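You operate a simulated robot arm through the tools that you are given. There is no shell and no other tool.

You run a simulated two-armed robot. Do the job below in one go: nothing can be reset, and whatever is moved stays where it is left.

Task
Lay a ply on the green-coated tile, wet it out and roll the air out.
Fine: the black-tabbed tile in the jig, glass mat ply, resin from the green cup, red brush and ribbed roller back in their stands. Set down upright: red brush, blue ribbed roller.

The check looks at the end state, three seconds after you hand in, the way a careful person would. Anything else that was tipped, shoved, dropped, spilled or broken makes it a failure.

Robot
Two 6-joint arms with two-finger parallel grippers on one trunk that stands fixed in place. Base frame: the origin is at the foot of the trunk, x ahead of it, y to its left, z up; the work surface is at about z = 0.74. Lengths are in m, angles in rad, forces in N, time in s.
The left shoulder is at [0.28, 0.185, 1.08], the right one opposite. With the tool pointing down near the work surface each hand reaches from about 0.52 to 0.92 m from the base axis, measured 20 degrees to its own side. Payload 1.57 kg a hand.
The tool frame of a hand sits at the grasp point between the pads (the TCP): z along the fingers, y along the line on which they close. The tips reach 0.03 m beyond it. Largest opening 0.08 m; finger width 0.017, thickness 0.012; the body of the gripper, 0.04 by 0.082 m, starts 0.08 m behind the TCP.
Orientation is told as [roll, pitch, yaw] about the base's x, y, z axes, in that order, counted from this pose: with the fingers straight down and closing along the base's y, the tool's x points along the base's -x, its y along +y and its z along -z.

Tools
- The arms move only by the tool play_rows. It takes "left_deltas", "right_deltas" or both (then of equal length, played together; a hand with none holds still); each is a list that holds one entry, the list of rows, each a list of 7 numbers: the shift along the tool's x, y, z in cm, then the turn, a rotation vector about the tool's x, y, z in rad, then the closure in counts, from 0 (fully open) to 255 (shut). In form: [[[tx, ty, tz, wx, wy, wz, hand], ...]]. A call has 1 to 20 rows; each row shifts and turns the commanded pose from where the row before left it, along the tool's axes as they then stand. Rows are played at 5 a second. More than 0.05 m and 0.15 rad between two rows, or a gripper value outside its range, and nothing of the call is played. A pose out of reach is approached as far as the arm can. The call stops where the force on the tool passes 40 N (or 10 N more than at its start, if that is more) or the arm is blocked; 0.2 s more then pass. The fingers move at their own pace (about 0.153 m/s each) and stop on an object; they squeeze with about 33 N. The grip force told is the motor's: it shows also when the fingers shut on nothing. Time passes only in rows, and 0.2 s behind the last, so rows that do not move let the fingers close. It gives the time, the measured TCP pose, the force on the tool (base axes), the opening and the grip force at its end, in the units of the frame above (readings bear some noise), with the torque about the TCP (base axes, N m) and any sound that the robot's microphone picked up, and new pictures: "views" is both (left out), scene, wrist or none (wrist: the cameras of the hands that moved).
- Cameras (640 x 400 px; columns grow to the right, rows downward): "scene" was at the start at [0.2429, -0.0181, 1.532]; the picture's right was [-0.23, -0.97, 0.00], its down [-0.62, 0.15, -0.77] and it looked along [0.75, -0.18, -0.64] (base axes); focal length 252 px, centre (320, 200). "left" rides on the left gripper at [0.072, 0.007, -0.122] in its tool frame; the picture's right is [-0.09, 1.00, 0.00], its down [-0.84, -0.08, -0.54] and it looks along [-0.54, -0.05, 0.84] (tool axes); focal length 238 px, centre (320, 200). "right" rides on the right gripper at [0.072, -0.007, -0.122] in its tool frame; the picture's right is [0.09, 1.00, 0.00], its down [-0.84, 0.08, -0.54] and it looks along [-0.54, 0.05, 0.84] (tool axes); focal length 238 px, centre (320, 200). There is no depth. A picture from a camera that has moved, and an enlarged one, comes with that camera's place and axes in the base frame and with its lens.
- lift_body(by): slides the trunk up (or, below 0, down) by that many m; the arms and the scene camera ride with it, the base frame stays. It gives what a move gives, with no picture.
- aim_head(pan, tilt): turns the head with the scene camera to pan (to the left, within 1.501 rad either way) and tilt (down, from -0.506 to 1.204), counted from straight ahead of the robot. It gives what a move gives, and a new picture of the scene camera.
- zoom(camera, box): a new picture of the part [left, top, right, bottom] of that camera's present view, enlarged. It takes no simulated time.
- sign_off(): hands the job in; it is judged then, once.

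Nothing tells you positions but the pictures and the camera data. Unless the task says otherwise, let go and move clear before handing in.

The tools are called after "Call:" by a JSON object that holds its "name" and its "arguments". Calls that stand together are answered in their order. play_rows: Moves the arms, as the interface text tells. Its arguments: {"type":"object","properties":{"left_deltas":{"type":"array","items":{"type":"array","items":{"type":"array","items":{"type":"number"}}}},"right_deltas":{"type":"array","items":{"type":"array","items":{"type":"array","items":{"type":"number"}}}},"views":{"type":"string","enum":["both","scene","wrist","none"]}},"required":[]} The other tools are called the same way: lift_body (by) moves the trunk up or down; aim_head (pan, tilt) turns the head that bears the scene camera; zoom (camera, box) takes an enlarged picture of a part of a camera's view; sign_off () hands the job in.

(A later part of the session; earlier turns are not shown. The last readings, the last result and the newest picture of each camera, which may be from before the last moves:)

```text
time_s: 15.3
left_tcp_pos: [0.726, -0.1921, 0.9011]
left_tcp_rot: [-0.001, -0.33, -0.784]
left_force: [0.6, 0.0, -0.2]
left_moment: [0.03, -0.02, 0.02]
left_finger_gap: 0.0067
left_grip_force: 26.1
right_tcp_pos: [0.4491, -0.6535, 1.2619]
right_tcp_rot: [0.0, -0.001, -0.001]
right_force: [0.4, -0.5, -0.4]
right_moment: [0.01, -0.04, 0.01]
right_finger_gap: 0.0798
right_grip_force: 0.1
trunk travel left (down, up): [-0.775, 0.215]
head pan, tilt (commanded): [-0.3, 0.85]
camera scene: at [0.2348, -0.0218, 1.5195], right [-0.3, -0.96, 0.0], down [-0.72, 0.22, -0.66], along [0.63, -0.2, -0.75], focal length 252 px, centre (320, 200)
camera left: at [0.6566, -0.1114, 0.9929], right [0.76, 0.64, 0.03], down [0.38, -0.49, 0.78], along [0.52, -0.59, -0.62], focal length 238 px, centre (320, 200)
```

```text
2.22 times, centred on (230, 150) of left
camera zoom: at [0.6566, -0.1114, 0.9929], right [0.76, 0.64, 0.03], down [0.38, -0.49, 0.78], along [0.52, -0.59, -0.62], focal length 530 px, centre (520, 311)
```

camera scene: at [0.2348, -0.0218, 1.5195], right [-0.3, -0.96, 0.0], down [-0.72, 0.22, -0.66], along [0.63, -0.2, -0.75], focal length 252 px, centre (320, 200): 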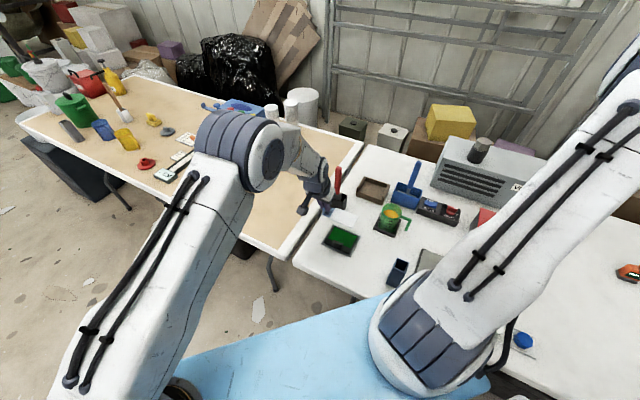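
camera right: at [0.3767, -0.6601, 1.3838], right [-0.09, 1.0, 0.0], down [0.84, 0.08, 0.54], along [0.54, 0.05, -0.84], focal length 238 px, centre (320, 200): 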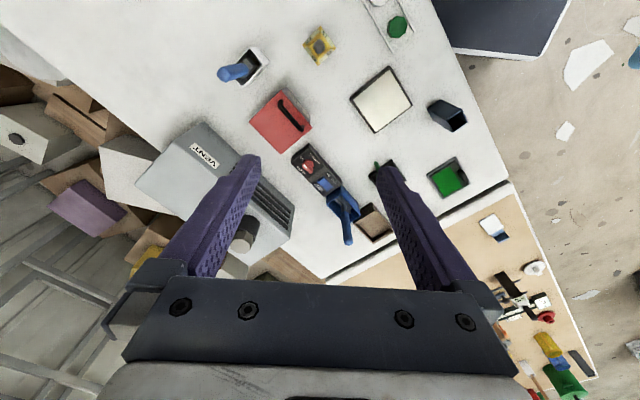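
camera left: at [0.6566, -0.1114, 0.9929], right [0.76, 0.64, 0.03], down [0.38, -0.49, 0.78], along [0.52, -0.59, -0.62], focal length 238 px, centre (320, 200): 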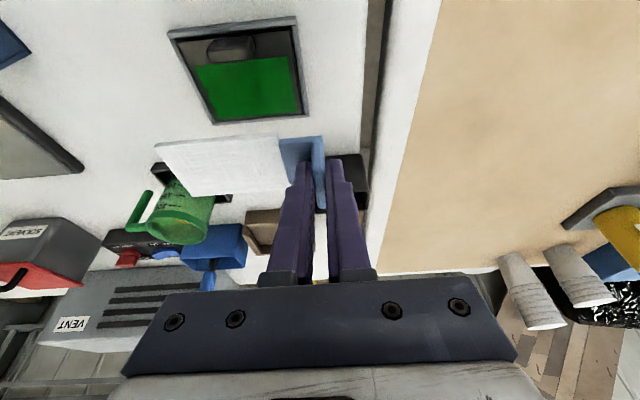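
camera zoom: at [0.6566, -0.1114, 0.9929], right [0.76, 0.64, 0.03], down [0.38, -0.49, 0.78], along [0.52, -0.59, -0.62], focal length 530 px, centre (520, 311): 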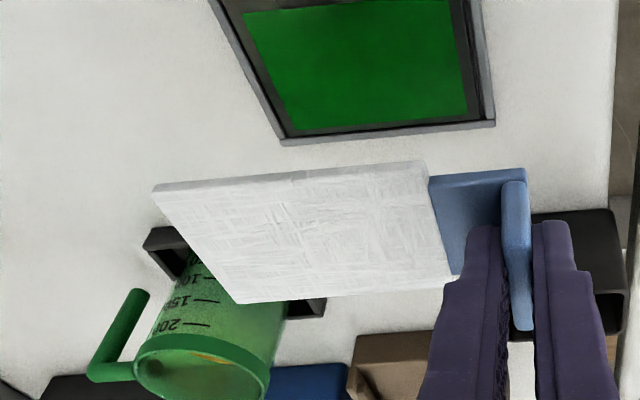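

The ply hovers about 11 cm above the tile, aligned in angle. I'll lower it to about 2 cm above and re-check the alignment there.

Call:
{"name": "play_rows", "arguments": {"left_deltas": [[[0.91, -0.107, 2.93, 0, 0, 0, 255], [0.91, -0.107, 2.93, 0, 0, 0, 255], [0.91, -0.107, 2.93, 0, 0, 0, 255], [0, 0, 0, 0, 0, 0, 255]]], "views": "wrist"}}

Call:
{"name": "zoom", "arguments": {"camera": "scene", "box": [315, 205, 385, 265]}}

Call:
{"name": "zoom", "arguments": {"camera": "left", "box": [120, 60, 350, 210]}}

```text
time_s: 16.3
left_tcp_pos: [0.7257, -0.1974, 0.808]
left_tcp_rot: [0.0, -0.329, -0.784]
left_force: [-0.1, -0.1, -0.2]
left_moment: [0.05, 0.03, -0.02]
left_finger_gap: 0.0068
left_grip_force: 26.3
right_tcp_pos: [0.4496, -0.6527, 1.2623]
right_tcp_rot: [0.001, 0.001, 0.001]
right_force: [-0.4, -0.3, 0.9]
right_moment: [0.01, 0.02, 0.03]
right_finger_gap: 0.0801
right_grip_force: 0.0
trunk travel left (down, up): [-0.775, 0.215]
head pan, tilt (commanded): [-0.3, 0.85]
camera left: at [0.6552, -0.1177, 0.8998], right [0.76, 0.64, 0.03], down [0.38, -0.49, 0.78], along [0.52, -0.59, -0.62], focal length 238 px, centre (320, 200)
```

left: 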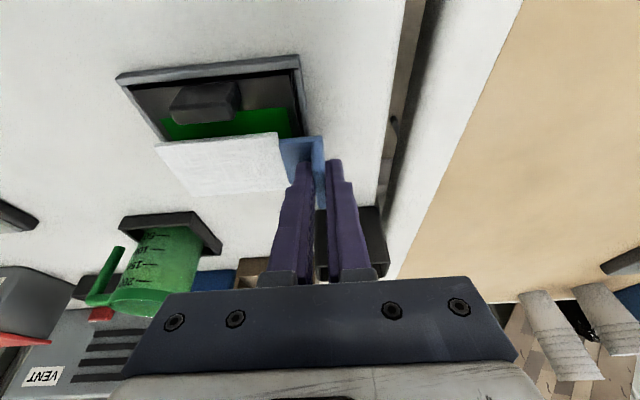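

```text
6.67 times, centred on (350, 235) of scene
camera zoom: at [0.235, -0.0219, 1.5194], right [-0.3, -0.96, 0.0], down [-0.72, 0.22, -0.66], along [0.63, -0.19, -0.75], focal length 1681 px, centre (120, -33)
```

zoom: 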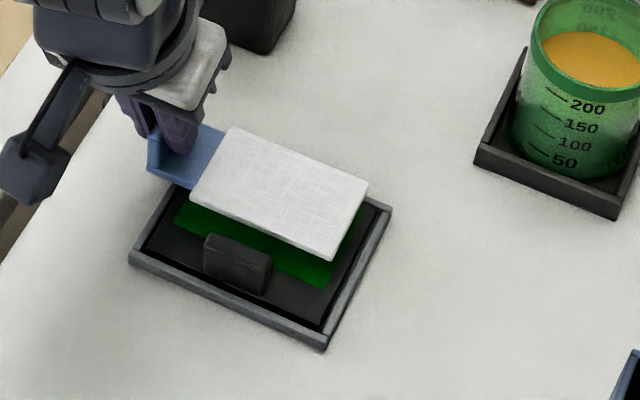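

```text
2.67 times, centred on (235, 135) of left
camera zoom: at [0.6552, -0.1177, 0.8998], right [0.76, 0.64, 0.03], down [0.38, -0.49, 0.78], along [0.52, -0.59, -0.62], focal length 636 px, centre (547, 373)
```

zoom: 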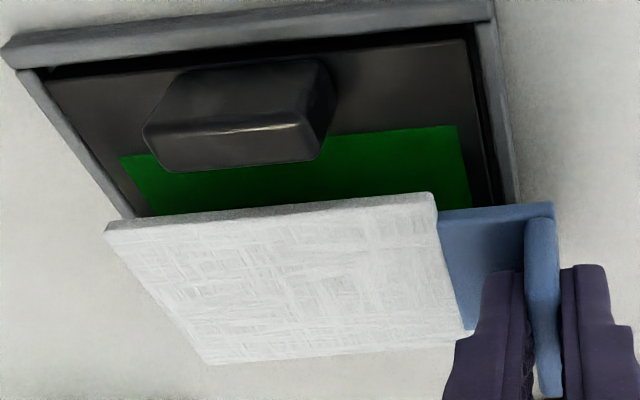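

I'll measure more precisely with tighter zooms before setting the ply down.

Call:
{"name": "zoom", "arguments": {"camera": "scene", "box": [330, 218, 378, 258]}}

Call:
{"name": "zoom", "arguments": {"camera": "left", "box": [150, 90, 310, 200]}}

```text
10.00 times, centred on (354, 238) of scene
camera zoom: at [0.235, -0.0219, 1.5194], right [-0.3, -0.96, 0.0], down [-0.72, 0.22, -0.66], along [0.63, -0.19, -0.75], focal length 2521 px, centre (-20, -180)
```

zoom: 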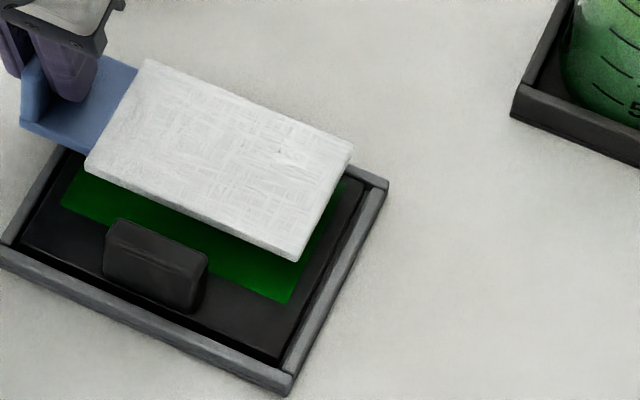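

```text
3.64 times, centred on (230, 145) of left
camera zoom: at [0.6552, -0.1177, 0.8998], right [0.76, 0.64, 0.03], down [0.38, -0.49, 0.78], along [0.52, -0.59, -0.62], focal length 867 px, centre (647, 400)
```

zoom: 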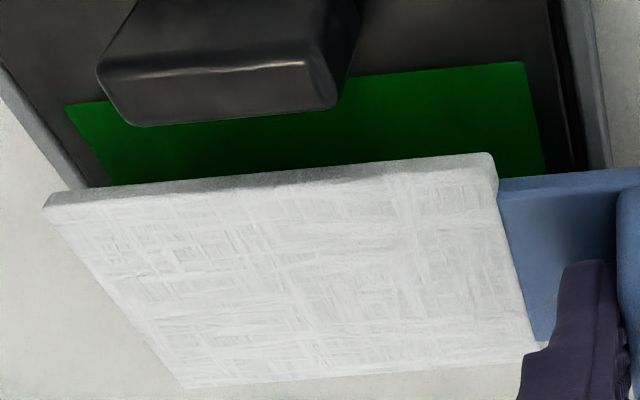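

The ply is 2–4 mm off the green area's centre, toward -y. I'll shift it by that much, lower it to just above the surface and re-check.

Call:
{"name": "play_rows", "arguments": {"left_deltas": [[[0.37, 0.12, 0.62, 0, 0, 0, 255], [0.36, 0.11, 0.61, 0, 0, 0, 255], [0, 0, 0, 0, 0, 0, 255]]], "views": "wrist"}}

Call:
{"name": "zoom", "arguments": {"camera": "scene", "box": [330, 218, 378, 258]}}

Call:
{"name": "zoom", "arguments": {"camera": "left", "box": [150, 90, 310, 200]}}

```text
time_s: 17.1
left_tcp_pos: [0.7262, -0.1924, 0.7955]
left_tcp_rot: [0.0, -0.33, -0.785]
left_force: [0.0, 0.9, -1.3]
left_moment: [0.04, -0.01, -0.05]
left_finger_gap: 0.0065
left_grip_force: 25.9
right_tcp_pos: [0.4504, -0.6534, 1.263]
right_tcp_rot: [-0.001, 0.0, -0.001]
right_force: [-0.1, 0.1, 0.6]
right_moment: [-0.01, 0.0, -0.01]
right_finger_gap: 0.0802
right_grip_force: 0.1
trunk travel left (down, up): [-0.775, 0.215]
head pan, tilt (commanded): [-0.3, 0.85]
camera left: at [0.655, -0.1126, 0.886], right [0.76, 0.64, 0.03], down [0.38, -0.49, 0.78], along [0.52, -0.59, -0.62], focal length 238 px, centre (320, 200)
```

left: 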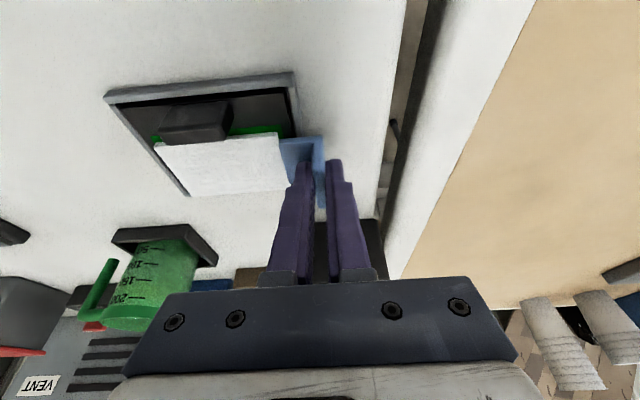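

```text
10.00 times, centred on (354, 238) of scene
camera zoom: at [0.2348, -0.0218, 1.5195], right [-0.3, -0.96, 0.0], down [-0.72, 0.22, -0.66], along [0.63, -0.2, -0.75], focal length 2521 px, centre (-20, -180)
```

zoom: 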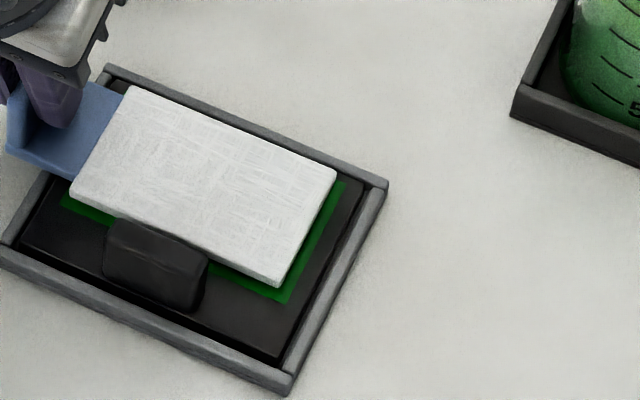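

```text
3.64 times, centred on (230, 145) of left
camera zoom: at [0.655, -0.1126, 0.886], right [0.76, 0.64, 0.03], down [0.38, -0.49, 0.78], along [0.52, -0.59, -0.62], focal length 867 px, centre (647, 400)
```

zoom: 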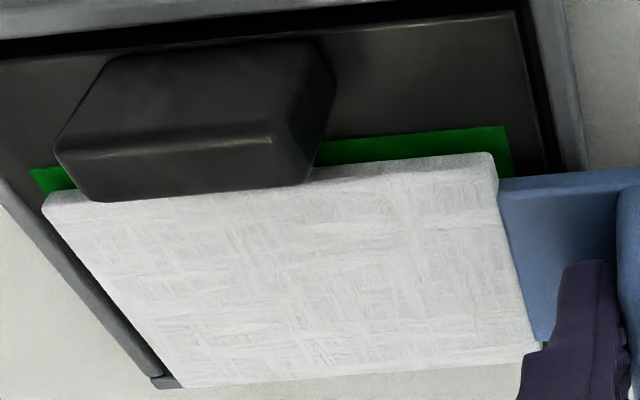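

It is within about 1 mm now. I'll lower gently in small steps until there is contact.

Call:
{"name": "play_rows", "arguments": {"left_deltas": [[[0.06, -0.08, 0.4, 0, 0, 0, 255], [0, 0, 0, 0, 0, 0, 255]]], "views": "none"}}

Call:
{"name": "play_rows", "arguments": {"left_deltas": [[[0.07, 0, 0.19, 0, 0, 0, 255], [0, 0, 0, 0, 0, 0, 255]]], "views": "none"}}

Call:
{"name": "zoom", "arguments": {"camera": "scene", "box": [330, 218, 378, 258]}}

Call:
{"name": "zoom", "arguments": {"camera": "left", "box": [150, 90, 310, 200]}}

```text
time_s: 17.7
left_tcp_pos: [0.7257, -0.1938, 0.7907]
left_tcp_rot: [0.001, -0.332, -0.782]
left_force: [0.9, 1.9, 3.8]
left_moment: [-0.11, 0.08, -0.09]
left_finger_gap: 0.0064
left_grip_force: 26.1
right_tcp_pos: [0.4481, -0.6528, 1.2627]
right_tcp_rot: [-0.001, 0.001, 0.001]
right_force: [0.8, -0.2, -0.1]
right_moment: [0.0, -0.04, -0.01]
right_finger_gap: 0.0799
right_grip_force: 0.0
trunk travel left (down, up): [-0.775, 0.215]
head pan, tilt (commanded): [-0.3, 0.85]
```

```text
time_s: 18.3
left_tcp_pos: [0.7257, -0.1944, 0.7899]
left_tcp_rot: [0.001, -0.333, -0.784]
left_force: [-1.3, 1.9, 12.8]
left_moment: [-0.11, 0.18, -0.09]
left_finger_gap: 0.0066
left_grip_force: 25.9
right_tcp_pos: [0.4497, -0.6528, 1.2636]
right_tcp_rot: [0.0, 0.0, 0.0]
right_force: [0.2, -1.0, 0.1]
right_moment: [0.0, 0.01, 0.0]
right_finger_gap: 0.0799
right_grip_force: 0.1
trunk travel left (down, up): [-0.775, 0.215]
head pan, tilt (commanded): [-0.3, 0.85]
```

```text
10.00 times, centred on (354, 238) of scene
camera zoom: at [0.2342, -0.0215, 1.5197], right [-0.3, -0.96, 0.0], down [-0.72, 0.22, -0.66], along [0.63, -0.2, -0.75], focal length 2521 px, centre (-20, -180)
```

zoom: 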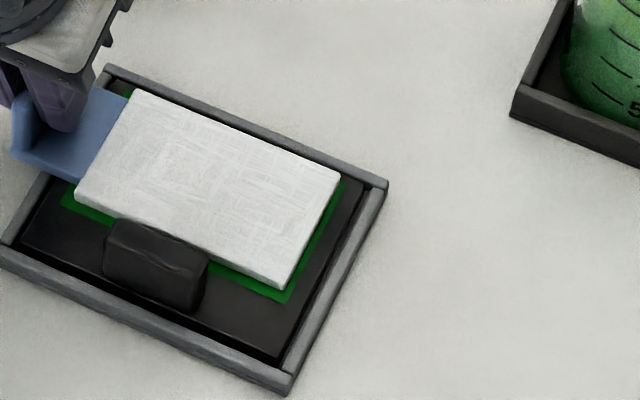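

```text
3.64 times, centred on (230, 145) of left
camera zoom: at [0.6551, -0.1143, 0.8818], right [0.76, 0.64, 0.03], down [0.38, -0.49, 0.79], along [0.52, -0.59, -0.62], focal length 867 px, centre (647, 400)
```

zoom: 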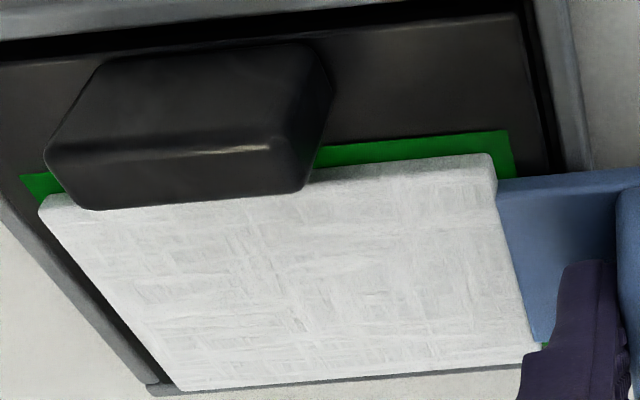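

The ply is down on the green area with about 13 N and centred to within a millimetre. I'll release, then check whether it lies flat.

Call:
{"name": "play_rows", "arguments": {"left_deltas": [[[-0.03, 0, -0.1, 0, 0, 0, 255], [0, 0, 0, 0, 0, 0, 220], [0, 0, 0, 0, 0, 0, 170], [0, 0, 0, 0, 0, 0, 160], [0, 0, 0, 0, 0, 0, 160]]], "views": "wrist"}}

Call:
{"name": "zoom", "arguments": {"camera": "scene", "box": [330, 218, 378, 258]}}

Call:
{"name": "zoom", "arguments": {"camera": "left", "box": [150, 90, 350, 220]}}

```text
time_s: 19.5
left_tcp_pos: [0.7262, -0.1935, 0.7904]
left_tcp_rot: [-0.001, -0.329, -0.783]
left_force: [0.3, -0.1, -0.3]
left_moment: [0.0, -0.02, 0.02]
left_finger_gap: 0.0296
left_grip_force: 0.1
right_tcp_pos: [0.4498, -0.6533, 1.2623]
right_tcp_rot: [0.0, 0.0, -0.001]
right_force: [0.4, 0.5, 0.1]
right_moment: [0.0, 0.0, 0.01]
right_finger_gap: 0.0799
right_grip_force: 0.0
trunk travel left (down, up): [-0.775, 0.215]
head pan, tilt (commanded): [-0.3, 0.85]
camera left: at [0.6552, -0.114, 0.8823], right [0.76, 0.64, 0.03], down [0.38, -0.49, 0.78], along [0.52, -0.59, -0.62], focal length 238 px, centre (320, 200)
```

left: 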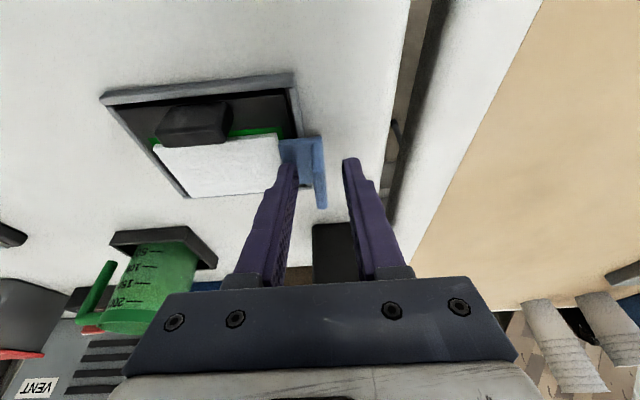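

```text
10.00 times, centred on (354, 238) of scene
camera zoom: at [0.2348, -0.0218, 1.5195], right [-0.3, -0.96, 0.0], down [-0.72, 0.22, -0.66], along [0.63, -0.2, -0.75], focal length 2521 px, centre (-20, -180)
```

zoom: 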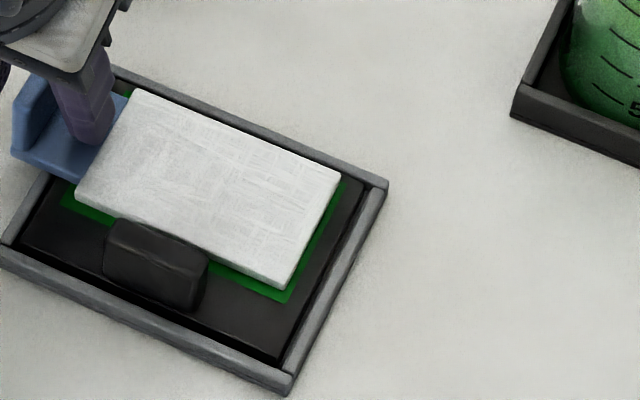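

```text
3.08 times, centred on (250, 155) of left
camera zoom: at [0.6552, -0.114, 0.8823], right [0.76, 0.64, 0.03], down [0.38, -0.49, 0.78], along [0.52, -0.59, -0.62], focal length 733 px, centre (535, 338)
```

zoom: 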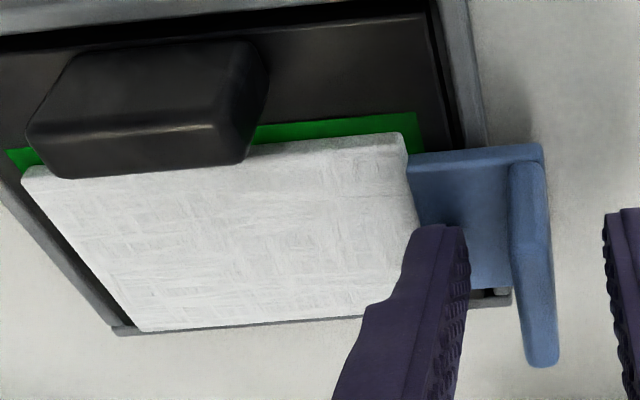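

The ply stayed put, flat inside the green area. I'll raise the left hand straight up and retreat to the left, clear of the work.

Call:
{"name": "play_rows", "arguments": {"left_deltas": [[[-0.65, 0, -1.9, 0, 0, 0, 160], [-1.3, 0, -3.78, 0, 0, 0, 160], [-1.3, 0, -3.78, 0, 0, 0, 160], [3.02, 1.42, -2.09, 0, 0, 0, 160], [3.02, 1.42, -2.09, 0, 0, 0, 160], [3.02, 1.42, -2.09, 0, 0, 0, 160], [3.02, 1.42, -2.09, 0, 0, 0, 160], [3.02, 1.42, -2.09, 0, 0, 0, 160], [3.02, 1.42, -2.09, 0, 0, 0, 160], [3.02, 1.42, -2.09, 0, 0, 0, 160], [3.02, 1.42, -2.09, 0, 0, 0, 160], [3.02, 1.42, -2.09, 0, 0, 0, 160], [3.02, 1.42, -2.09, 0, 0, 0, 160]]], "views": "scene"}}

Call:
{"name": "zoom", "arguments": {"camera": "scene", "box": [300, 150, 420, 260]}}

```text
time_s: 22.3
left_tcp_pos: [0.5783, 0.1563, 0.9874]
left_tcp_rot: [-0.002, -0.326, -0.782]
left_force: [-1.5, 0.2, 0.6]
left_moment: [0.01, 0.0, -0.02]
left_finger_gap: 0.0299
left_grip_force: 0.0
right_tcp_pos: [0.4498, -0.6528, 1.2631]
right_tcp_rot: [0.001, 0.001, -0.001]
right_force: [0.1, -0.7, -0.3]
right_moment: [0.07, 0.02, -0.03]
right_finger_gap: 0.08
right_grip_force: 0.1
trunk travel left (down, up): [-0.775, 0.215]
head pan, tilt (commanded): [-0.3, 0.85]
camera scene: at [0.2349, -0.0219, 1.5194], right [-0.3, -0.96, 0.0], down [-0.72, 0.22, -0.66], along [0.63, -0.2, -0.75], focal length 252 px, centre (320, 200)
```

scene: 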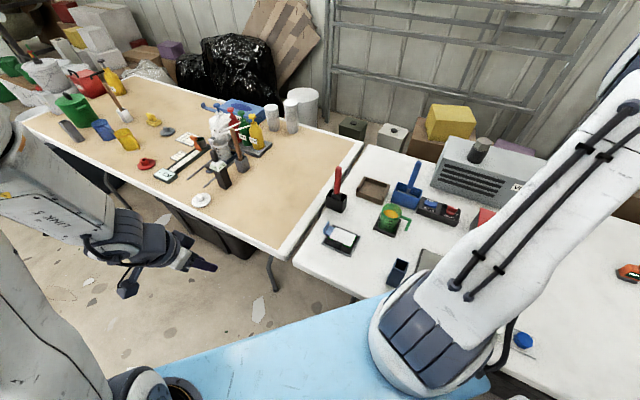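

```text
3.64 times, centred on (360, 205) of scene
camera zoom: at [0.2349, -0.0219, 1.5194], right [-0.3, -0.96, 0.0], down [-0.72, 0.22, -0.66], along [0.63, -0.2, -0.75], focal length 917 px, centre (174, 182)
```

zoom: 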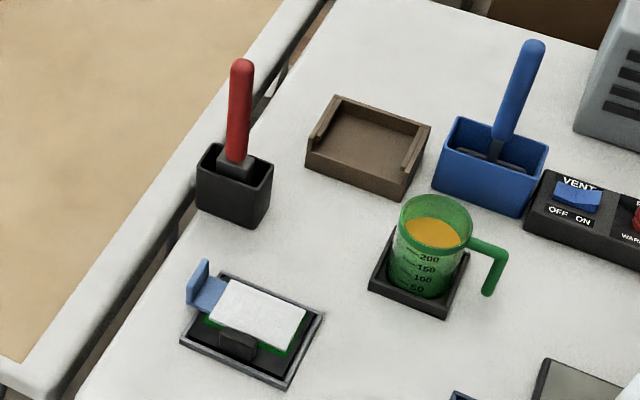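

The ply lies well on the tile. Next I'll bring the right hand above the brush area to get an accurate look at the brush, cup and roller.

Call:
{"name": "play_rows", "arguments": {"right_deltas": [[[-2.58, 3.02, 1.36, 0, 0, 0, 0], [-2.58, 3.02, 1.36, 0, 0, 0, 0], [-2.58, 3.02, 1.36, 0, 0, 0, 0], [-2.58, 3.02, 1.36, 0, 0, 0, 0], [-2.58, 3.02, 1.36, 0, 0, 0, 0], [-2.58, 3.02, 1.36, 0, 0, 0, 0], [-2.58, 3.02, 1.36, 0, 0, 0, 0], [-2.58, 3.02, 1.36, 0, 0, 0, 0], [-2.58, 3.02, 1.36, 0, 0, 0, 0], [-2.58, 3.02, 1.36, 0, 0, 0, 0], [-2.58, 3.02, 1.36, 0, 0, 0, 0], [-2.58, 3.02, 1.36, 0, 0, 0, 0]]], "views": "both"}}

Call:
{"name": "zoom", "arguments": {"camera": "right", "box": [200, 100, 440, 270]}}

```text
time_s: 24.9
left_tcp_pos: [0.5773, 0.1551, 0.9873]
left_tcp_rot: [-0.002, -0.328, -0.784]
left_force: [-0.8, -0.3, -0.8]
left_moment: [0.01, 0.0, 0.01]
left_finger_gap: 0.0297
left_grip_force: 0.1
right_tcp_pos: [0.7598, -0.2906, 1.1006]
right_tcp_rot: [0.0, -0.001, -0.001]
right_force: [-0.4, 0.5, 0.9]
right_moment: [0.02, 0.04, 0.03]
right_finger_gap: 0.0798
right_grip_force: 0.0
trunk travel left (down, up): [-0.775, 0.215]
head pan, tilt (commanded): [-0.3, 0.85]
camera scene: at [0.2346, -0.0218, 1.5195], right [-0.3, -0.96, 0.0], down [-0.72, 0.22, -0.66], along [0.63, -0.2, -0.75], focal length 252 px, centre (320, 200)
camera right: at [0.6864, -0.298, 1.2217], right [-0.09, 1.0, 0.0], down [0.84, 0.08, 0.54], along [0.54, 0.05, -0.84], focal length 238 px, centre (320, 200)
```

scene: 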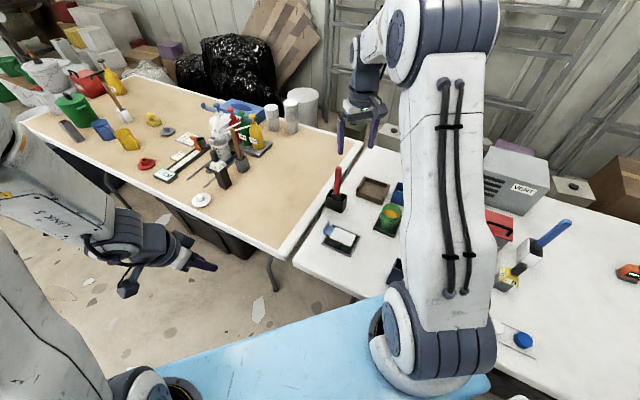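
right: 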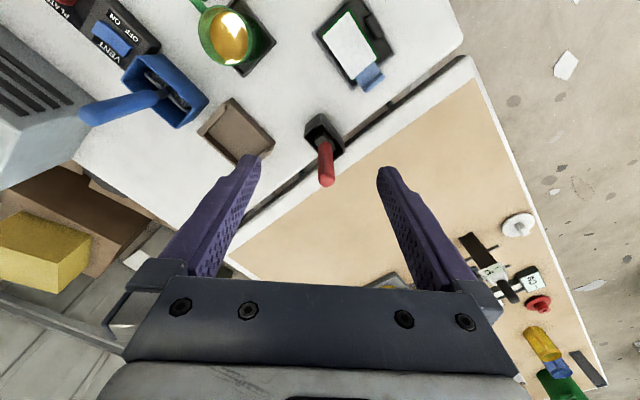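

```text
2.35 times, centred on (320, 185) of right
camera zoom: at [0.6864, -0.298, 1.2217], right [-0.09, 1.0, 0.0], down [0.84, 0.08, 0.54], along [0.54, 0.05, -0.84], focal length 561 px, centre (320, 235)
```

zoom: 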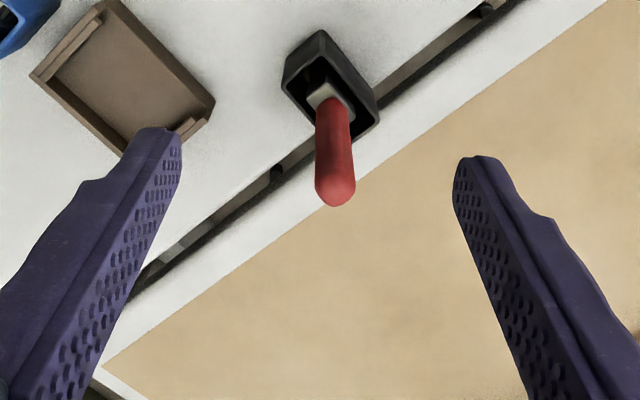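

The brush handle is near (0.835, -0.276), upright, with its tip at about z 0.945. I'll move above it and check the alignment before descending around the handle.

Call:
{"name": "play_rows", "arguments": {"right_deltas": [[[-2.5, 0.5, 2.7, 0, 0, 0, 60], [-2.5, 0.5, 2.7, 0, 0, 0, 60], [-2.5, 0.5, 2.7, 0, 0, 0, 60], [0, 0, 1.5, 0, 0, 0, 60], [0, 0, 0, 0, 0, 0, 60]]], "views": "both"}}

Call:
{"name": "zoom", "arguments": {"camera": "right", "box": [220, 90, 420, 230]}}

Call:
{"name": "zoom", "arguments": {"camera": "scene", "box": [300, 120, 420, 220]}}

```text
time_s: 26.1
left_tcp_pos: [0.5775, 0.1563, 0.9877]
left_tcp_rot: [-0.002, -0.328, -0.784]
left_force: [-0.1, -0.8, -1.4]
left_moment: [0.0, -0.02, 0.01]
left_finger_gap: 0.0296
left_grip_force: 0.0
right_tcp_pos: [0.8328, -0.2747, 1.0043]
right_tcp_rot: [-0.001, -0.001, -0.001]
right_force: [2.0, 0.6, 0.3]
right_moment: [0.01, 0.0, -0.01]
right_finger_gap: 0.0611
right_grip_force: 0.1
trunk travel left (down, up): [-0.775, 0.215]
head pan, tilt (commanded): [-0.3, 0.85]
camera scene: at [0.2349, -0.0217, 1.5195], right [-0.3, -0.96, 0.0], down [-0.72, 0.22, -0.66], along [0.63, -0.2, -0.75], focal length 252 px, centre (320, 200)
camera right: at [0.7603, -0.2821, 1.1248], right [-0.09, 1.0, 0.0], down [0.84, 0.08, 0.54], along [0.54, 0.05, -0.84], focal length 238 px, centre (320, 200)
```

scene: 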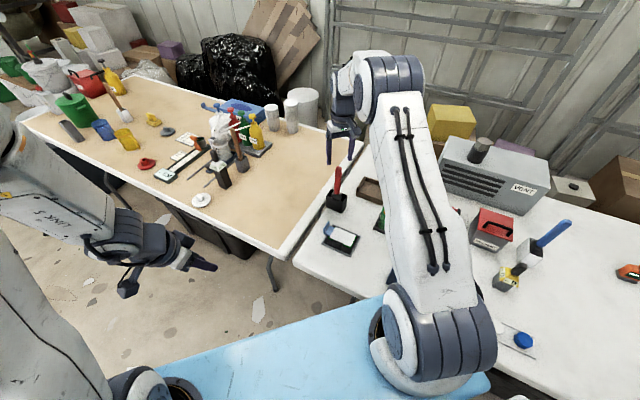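
right: 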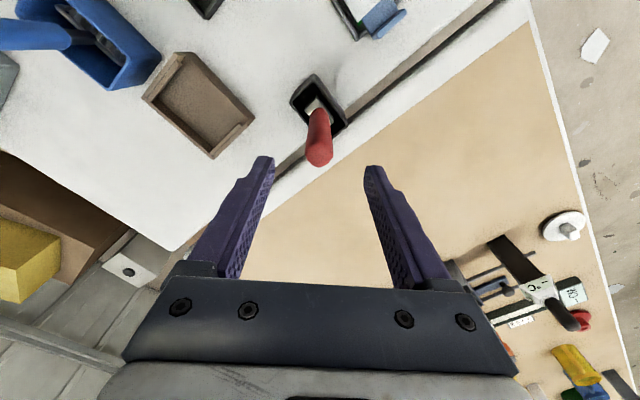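

```text
2.86 times, centred on (320, 160) of right
camera zoom: at [0.7603, -0.2821, 1.1248], right [-0.09, 1.0, 0.0], down [0.84, 0.08, 0.54], along [0.54, 0.05, -0.84], focal length 681 px, centre (320, 314)
```

zoom: 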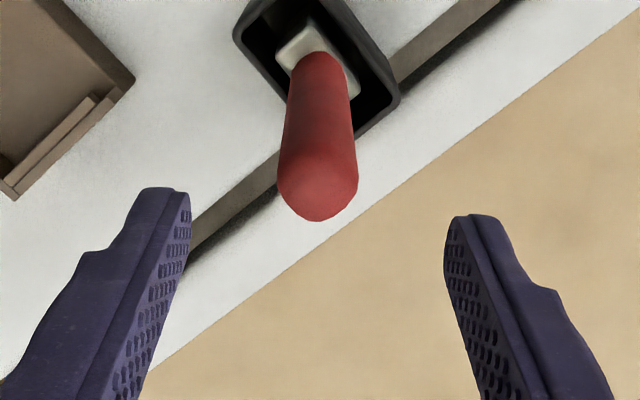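

```text
4.00 times, centred on (360, 170) of scene
camera zoom: at [0.2349, -0.0217, 1.5195], right [-0.3, -0.96, 0.0], down [-0.72, 0.22, -0.66], along [0.63, -0.2, -0.75], focal length 1008 px, centre (160, 320)
```

zoom: 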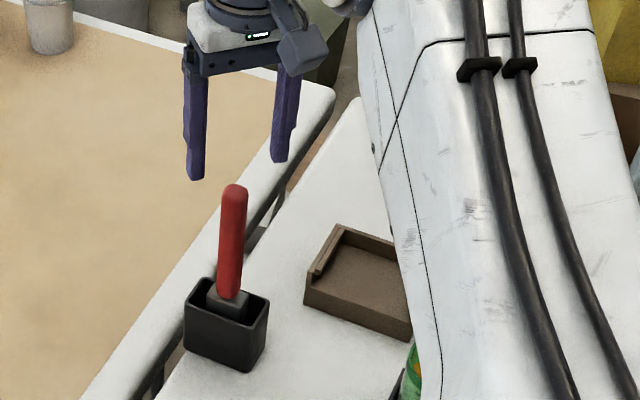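

The handle is at (0.833, -0.276), vertical and between the fingers. I'll descend around it and close.

Call:
{"name": "play_rows", "arguments": {"right_deltas": [[[0, -0.05, 3.4, 0, 0, 0, 60], [0, -0.05, 3.4, 0, 0, 0, 60], [0, 0, 3.4, 0, 0, 0, 60], [0, 0, 0, 0, 0, 0, 60]]], "views": "wrist"}}

Call:
{"name": "zoom", "arguments": {"camera": "scene", "box": [300, 120, 420, 220]}}

```text
time_s: 27.1
left_tcp_pos: [0.5786, 0.1559, 0.9881]
left_tcp_rot: [-0.003, -0.327, -0.783]
left_force: [-1.0, 0.4, -0.3]
left_moment: [-0.01, -0.01, -0.01]
left_finger_gap: 0.03
left_grip_force: 0.2
right_tcp_pos: [0.8309, -0.2752, 0.9029]
right_tcp_rot: [-0.001, 0.0, 0.0]
right_force: [0.5, 0.6, 0.3]
right_moment: [-0.02, 0.02, 0.0]
right_finger_gap: 0.0614
right_grip_force: 0.1
trunk travel left (down, up): [-0.775, 0.215]
head pan, tilt (commanded): [-0.3, 0.85]
camera right: at [0.7589, -0.2812, 1.0242], right [-0.09, 1.0, 0.0], down [0.84, 0.08, 0.54], along [0.54, 0.05, -0.84], focal length 238 px, centre (320, 200)
```

right: 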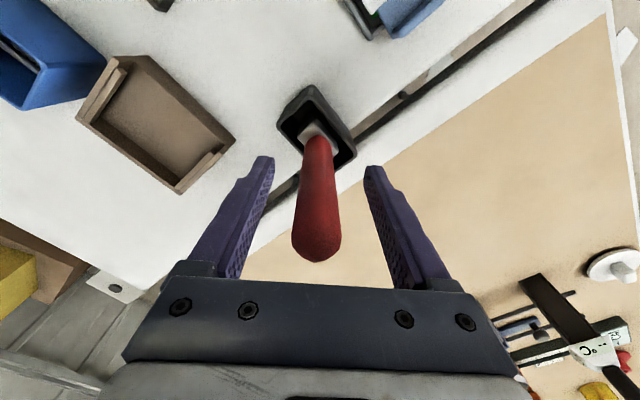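

```text
4.00 times, centred on (360, 170) of scene
camera zoom: at [0.235, -0.0217, 1.5194], right [-0.3, -0.96, 0.0], down [-0.72, 0.22, -0.66], along [0.63, -0.2, -0.75], focal length 1008 px, centre (160, 320)
```

zoom: 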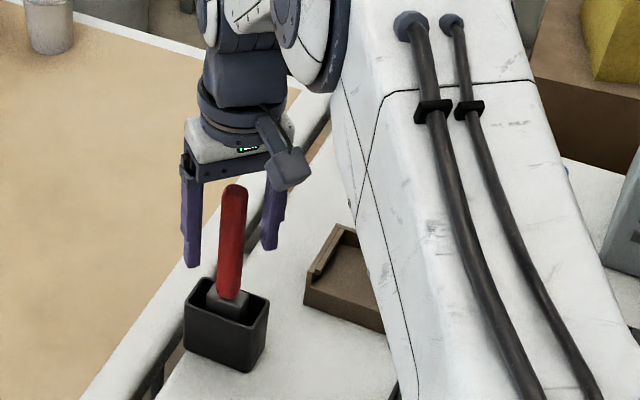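

Aligned. I'll close on the handle now.

Call:
{"name": "play_rows", "arguments": {"right_deltas": [[[0, 0, 0, 0, 0, 0, 140], [0, 0, 0, 0, 0, 0, 255], [0, 0, 0, 0, 0, 0, 255], [0, 0, 0, 0, 0, 0, 255]]], "views": "wrist"}}

```text
time_s: 28.1
left_tcp_pos: [0.5768, 0.1552, 0.9885]
left_tcp_rot: [-0.003, -0.329, -0.784]
left_force: [-0.7, -0.1, -0.6]
left_moment: [-0.02, 0.0, 0.04]
left_finger_gap: 0.0301
left_grip_force: 0.0
right_tcp_pos: [0.8311, -0.2738, 0.9029]
right_tcp_rot: [0.001, 0.0, 0.0]
right_force: [-0.4, 0.7, 0.1]
right_moment: [0.1, 0.0, 0.04]
right_finger_gap: 0.0302
right_grip_force: 33.1
trunk travel left (down, up): [-0.775, 0.215]
head pan, tilt (commanded): [-0.3, 0.85]
camera right: at [0.7588, -0.2812, 1.0247], right [-0.09, 1.0, 0.0], down [0.84, 0.08, 0.54], along [0.54, 0.05, -0.84], focal length 238 px, centre (320, 200)
```

right: 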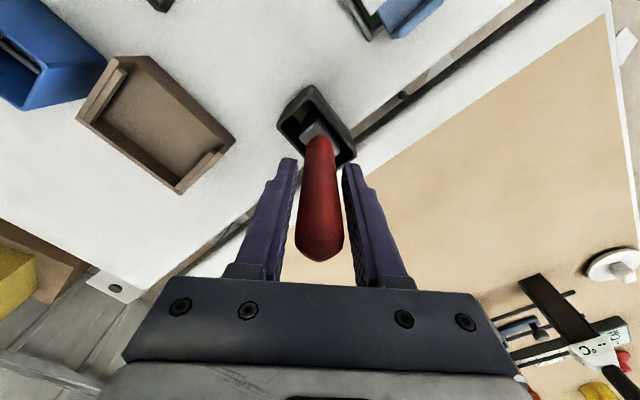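

The fingers stopped at 30 mm although the handle looks about 21 mm wide, so I'm probably pinching a square section across its corners. The stand is rotated by about 45°, so I'll open, turn the gripper 45° around the handle and grip it on its flats.

Call:
{"name": "play_rows", "arguments": {"right_deltas": [[[0, 0, 0, 0, 0, 0, 120], [0, 0, 0, 0, 0, 0, 20], [0, 0, 0, 0, 0, 0, 0], [0, 0, 0, 0, 0, -0.131, 0], [0, 0, 0, 0, 0, -0.131, 0], [0, 0, 0, 0, 0, -0.131, 0], [0, 0, 0, 0, 0, -0.131, 0], [0, 0, 0, 0, 0, -0.131, 0], [0, 0, 0, 0, 0, -0.131, 0], [0, 0, 0, 0, 0, 0, 0]]], "views": "both"}}

Call:
{"name": "zoom", "arguments": {"camera": "right", "box": [220, 60, 420, 290]}}

```text
time_s: 30.3
left_tcp_pos: [0.5774, 0.1557, 0.9874]
left_tcp_rot: [-0.002, -0.329, -0.784]
left_force: [0.9, 0.7, 1.3]
left_moment: [0.0, 0.0, 0.03]
left_finger_gap: 0.0297
left_grip_force: 0.0
right_tcp_pos: [0.8328, -0.2757, 0.9034]
right_tcp_rot: [-0.001, -0.001, 0.788]
right_force: [0.2, -0.6, 0.4]
right_moment: [-0.03, 0.01, 0.01]
right_finger_gap: 0.0799
right_grip_force: 0.1
trunk travel left (down, up): [-0.775, 0.215]
head pan, tilt (commanded): [-0.3, 0.85]
camera scene: at [0.2348, -0.0217, 1.5195], right [-0.3, -0.96, 0.0], down [-0.72, 0.22, -0.66], along [0.63, -0.2, -0.75], focal length 252 px, centre (320, 200)
camera right: at [0.7859, -0.3319, 1.0241], right [-0.77, 0.64, 0.0], down [0.53, 0.65, 0.54], along [0.34, 0.42, -0.84], focal length 238 px, centre (320, 200)
```

scene: 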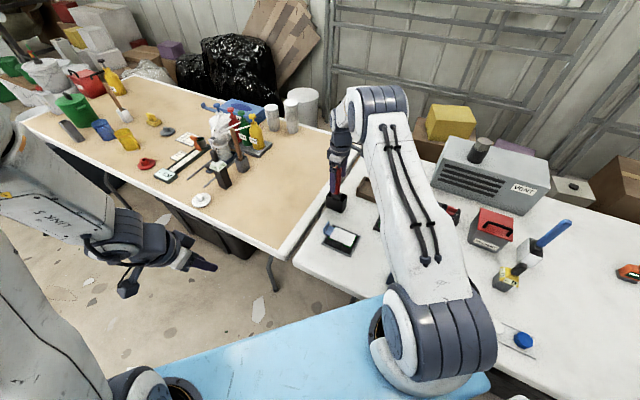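
right: 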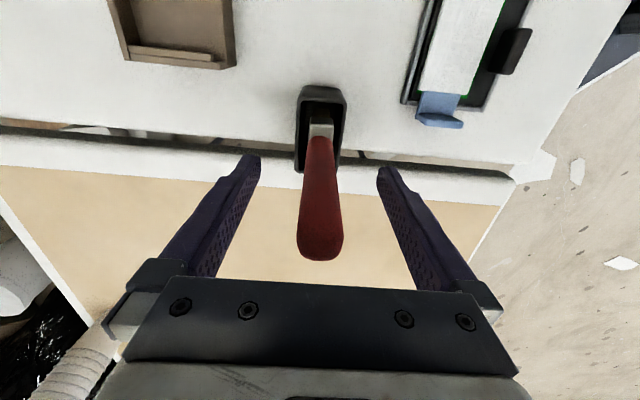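

```text
1.74 times, centred on (320, 175) of right
camera zoom: at [0.7859, -0.3319, 1.0241], right [-0.77, 0.64, 0.0], down [0.53, 0.65, 0.54], along [0.34, 0.42, -0.84], focal length 414 px, centre (320, 244)
```

zoom: 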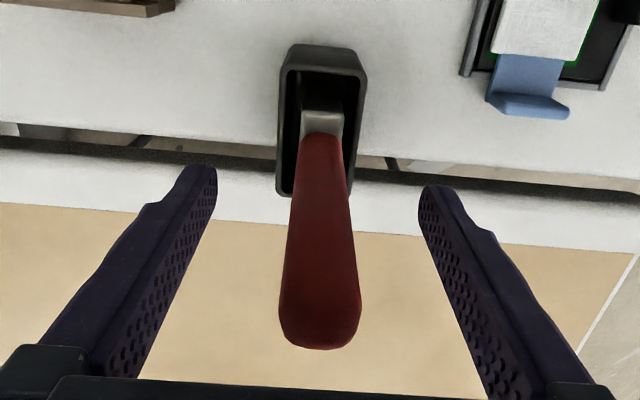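

Now the gripper lines up with the stand and the handle shows flat faces to the fingers. I'll close.

Call:
{"name": "play_rows", "arguments": {"right_deltas": [[[0, 0, 0, 0, 0, 0, 140], [0, 0, 0, 0, 0, 0, 255], [0, 0, 0, 0, 0, 0, 255], [0, 0, 0, 0, 0, 0, 255]]], "views": "wrist"}}

```text
time_s: 31.3
left_tcp_pos: [0.5784, 0.1564, 0.9873]
left_tcp_rot: [-0.001, -0.329, -0.785]
left_force: [0.4, -0.4, 0.0]
left_moment: [-0.01, 0.0, 0.0]
left_finger_gap: 0.0299
left_grip_force: 0.0
right_tcp_pos: [0.8332, -0.2757, 0.9037]
right_tcp_rot: [0.0, -0.002, 0.787]
right_force: [0.8, -0.2, 0.3]
right_moment: [0.0, 0.02, 0.0]
right_finger_gap: 0.0213
right_grip_force: 32.4
trunk travel left (down, up): [-0.775, 0.215]
head pan, tilt (commanded): [-0.3, 0.85]
camera right: at [0.7858, -0.3317, 1.0241], right [-0.77, 0.64, 0.0], down [0.54, 0.65, 0.54], along [0.35, 0.42, -0.84], focal length 238 px, centre (320, 200)
```

right: 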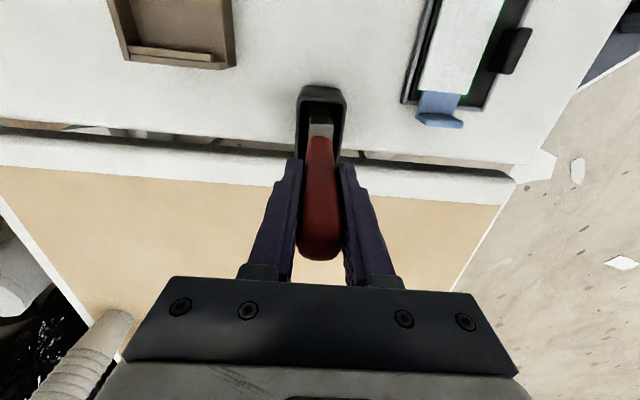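

The gap is 21 mm on the flats with a firm grip; the stand pose is TCP (0.833, -0.2757, 0.9036), yaw 0.787. I'll lift the brush straight out.

Call:
{"name": "play_rows", "arguments": {"right_deltas": [[[0, 0, -2, 0, 0, 0, 255], [0, 0, -3.5, 0, 0, 0, 255], [0, 0, -3.5, 0, 0, 0, 255], [0, 0, -3.5, 0, 0, 0, 255], [0, 0, -2.5, 0, 0, 0, 255]]], "views": "both"}}

Call:
{"name": "zoom", "arguments": {"camera": "scene", "box": [300, 110, 420, 250]}}

Call:
{"name": "zoom", "arguments": {"camera": "right", "box": [250, 80, 390, 270]}}

```text
time_s: 32.5
left_tcp_pos: [0.5776, 0.1555, 0.9887]
left_tcp_rot: [-0.002, -0.327, -0.784]
left_force: [0.7, -0.2, -0.1]
left_moment: [-0.01, -0.01, 0.02]
left_finger_gap: 0.0297
left_grip_force: 0.2
right_tcp_pos: [0.8321, -0.2788, 1.0525]
right_tcp_rot: [-0.001, 0.001, 0.787]
right_force: [-0.4, -0.6, -0.7]
right_moment: [0.0, 0.01, -0.02]
right_finger_gap: 0.0213
right_grip_force: 32.7
trunk travel left (down, up): [-0.775, 0.215]
head pan, tilt (commanded): [-0.3, 0.85]
camera scene: at [0.2349, -0.0217, 1.5194], right [-0.3, -0.96, 0.0], down [-0.72, 0.22, -0.66], along [0.63, -0.2, -0.75], focal length 252 px, centre (320, 200)
camera right: at [0.786, -0.3334, 1.1743], right [-0.77, 0.64, 0.0], down [0.54, 0.65, 0.54], along [0.35, 0.42, -0.84], focal length 238 px, centre (320, 200)
```

scene: 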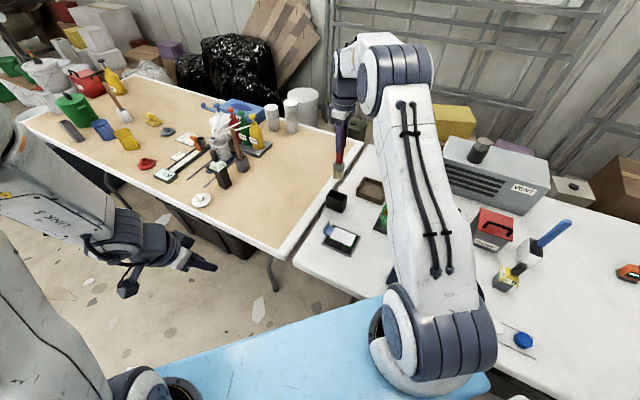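
right: 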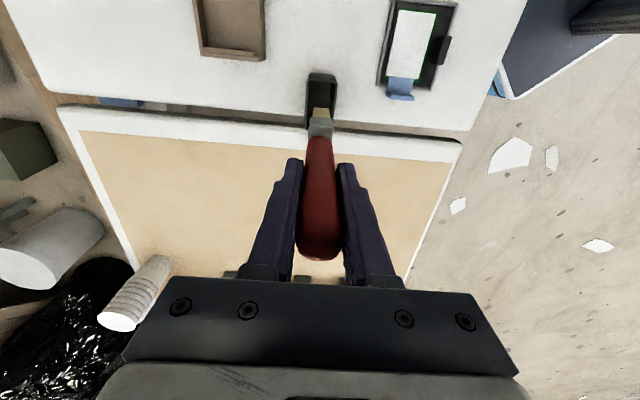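

```text
2.86 times, centred on (360, 180) of scene
camera zoom: at [0.2349, -0.0217, 1.5194], right [-0.3, -0.96, 0.0], down [-0.72, 0.22, -0.66], along [0.63, -0.2, -0.75], focal length 720 px, centre (206, 257)
```

zoom: 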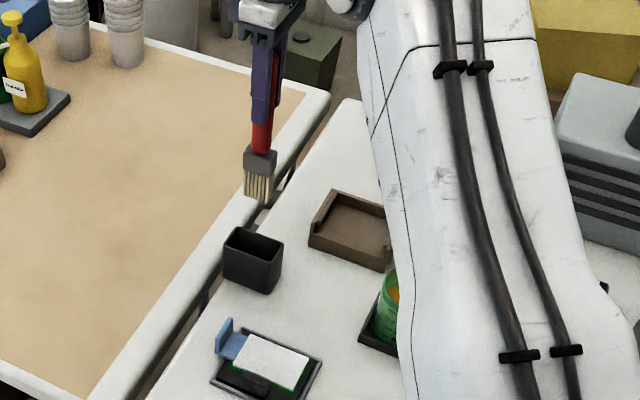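

```text
2.11 times, centred on (320, 175) of right
camera zoom: at [0.786, -0.3334, 1.1743], right [-0.77, 0.64, 0.0], down [0.54, 0.65, 0.54], along [0.35, 0.42, -0.84], focal length 502 px, centre (320, 253)
```

zoom: 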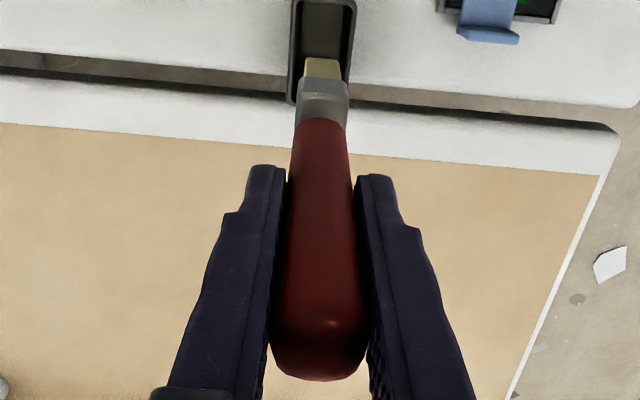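

It is a dry bristle brush, about 4 cm wide along the tile's long axis and about 2 cm thick, with its tip about 16 cm below the grip point. I'll bring the left hand round so its camera watches the cup and tile, keeping it clear of the right arm.

Call:
{"name": "play_rows", "arguments": {"left_deltas": [[[-3.3, -2.37, 0, 0, 0, 0, 160], [-3.3, -2.37, 0, 0, 0, 0, 160], [-3.3, -2.37, 0, 0, 0, 0, 160], [-3.3, -2.37, 0, 0, 0, 0, 160]]], "views": "both"}}

Call:
{"name": "zoom", "arguments": {"camera": "left", "box": [0, 40, 330, 240]}}

```text
time_s: 33.5
left_tcp_pos: [0.5988, 0.0004, 1.0324]
left_tcp_rot: [-0.001, -0.329, -0.782]
left_force: [0.8, 0.4, 0.9]
left_moment: [-0.02, 0.04, 0.01]
left_finger_gap: 0.0298
left_grip_force: 0.0
right_tcp_pos: [0.8341, -0.2768, 1.0523]
right_tcp_rot: [0.0, 0.0, 0.788]
right_force: [-0.1, 0.5, -0.8]
right_moment: [0.03, 0.0, 0.01]
right_finger_gap: 0.0215
right_grip_force: 33.0
trunk travel left (down, up): [-0.775, 0.215]
head pan, tilt (commanded): [-0.3, 0.85]
camera scene: at [0.2349, -0.0215, 1.5194], right [-0.3, -0.96, 0.0], down [-0.72, 0.22, -0.66], along [0.63, -0.2, -0.75], focal length 252 px, centre (320, 200)
camera left: at [0.5272, 0.0803, 1.1241], right [0.77, 0.64, 0.03], down [0.38, -0.49, 0.78], along [0.52, -0.59, -0.62], focal length 238 px, centre (320, 200)
```

scene: 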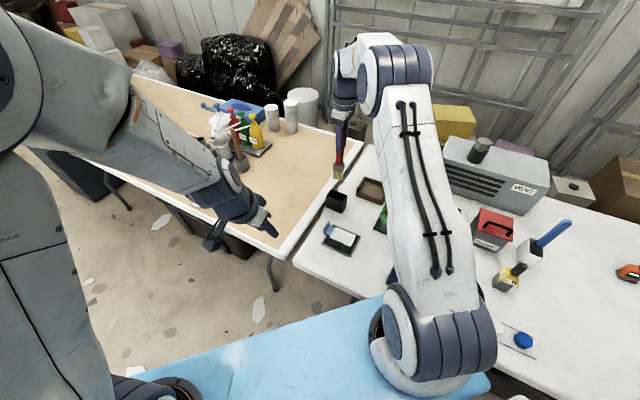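
left: 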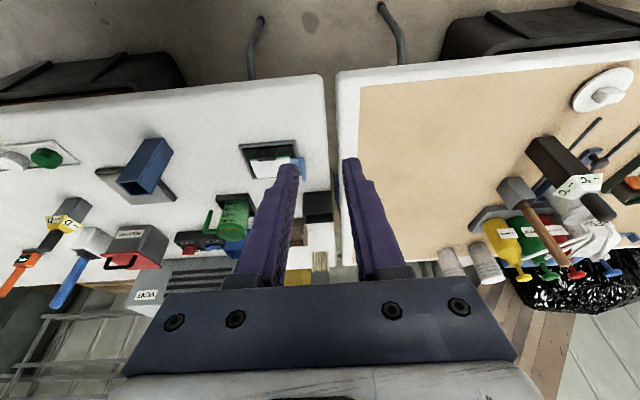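

```text
1.94 times, centred on (165, 140) of left
camera zoom: at [0.5272, 0.0803, 1.1241], right [0.77, 0.64, 0.03], down [0.38, -0.49, 0.78], along [0.52, -0.59, -0.62], focal length 462 px, centre (621, 316)
```

zoom: 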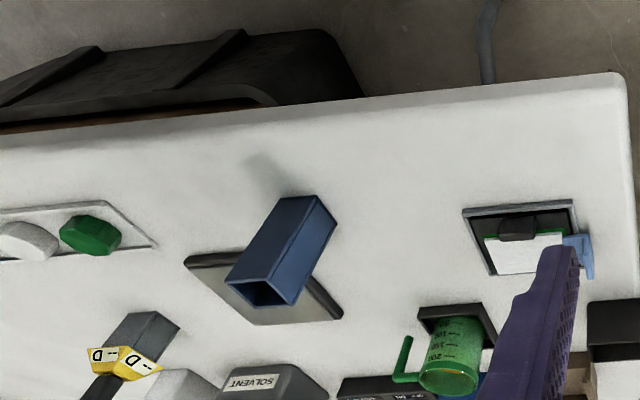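

The left fingers hide part of the tile, so I'll turn the left hand a little to bring the tile and cup into clear view.

Call:
{"name": "play_rows", "arguments": {"left_deltas": [[[0, 0, 0, -0.0323, 0, -0.0946, 160], [0, 0, 0, -0.0323, 0, -0.0946, 160], [0, 0, 0, -0.0323, 0, -0.0946, 160], [0, 0, 0, -0.0323, 0, -0.0946, 160]]], "views": "wrist"}}

Call:
{"name": "zoom", "arguments": {"camera": "left", "box": [60, 80, 300, 260]}}

```text
time_s: 34.5
left_tcp_pos: [0.5966, -0.001, 1.0324]
left_tcp_rot: [0.0, -0.328, -0.384]
left_force: [0.4, 0.2, 0.3]
left_moment: [-0.02, 0.0, -0.01]
left_finger_gap: 0.0298
left_grip_force: 0.0
right_tcp_pos: [0.8333, -0.2769, 1.0521]
right_tcp_rot: [0.0, -0.002, 0.788]
right_force: [0.5, 0.6, -0.9]
right_moment: [0.02, 0.04, 0.03]
right_finger_gap: 0.0216
right_grip_force: 33.2
trunk travel left (down, up): [-0.775, 0.215]
head pan, tilt (commanded): [-0.3, 0.85]
camera left: at [0.5005, 0.0462, 1.1243], right [0.45, 0.89, 0.03], down [0.54, -0.3, 0.78], along [0.71, -0.34, -0.62], focal length 238 px, centre (320, 200)
```

left: 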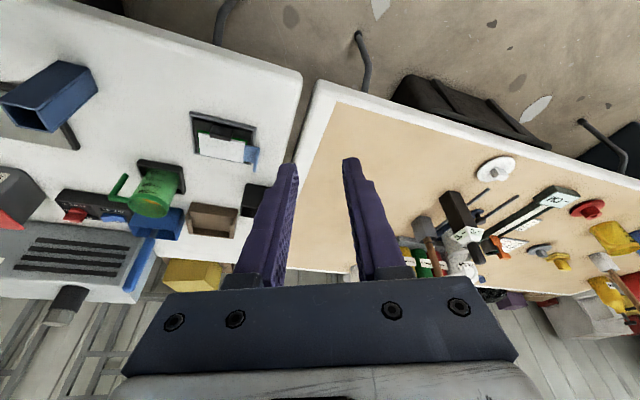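

```text
2.22 times, centred on (180, 170) of left
camera zoom: at [0.5005, 0.0462, 1.1243], right [0.45, 0.89, 0.03], down [0.54, -0.3, 0.78], along [0.71, -0.34, -0.62], focal length 530 px, centre (631, 267)
```

zoom: 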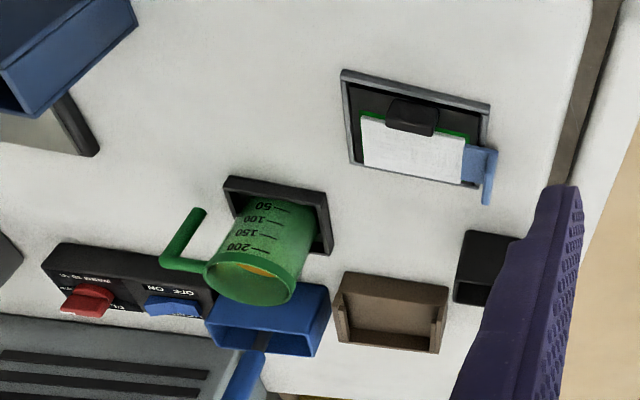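

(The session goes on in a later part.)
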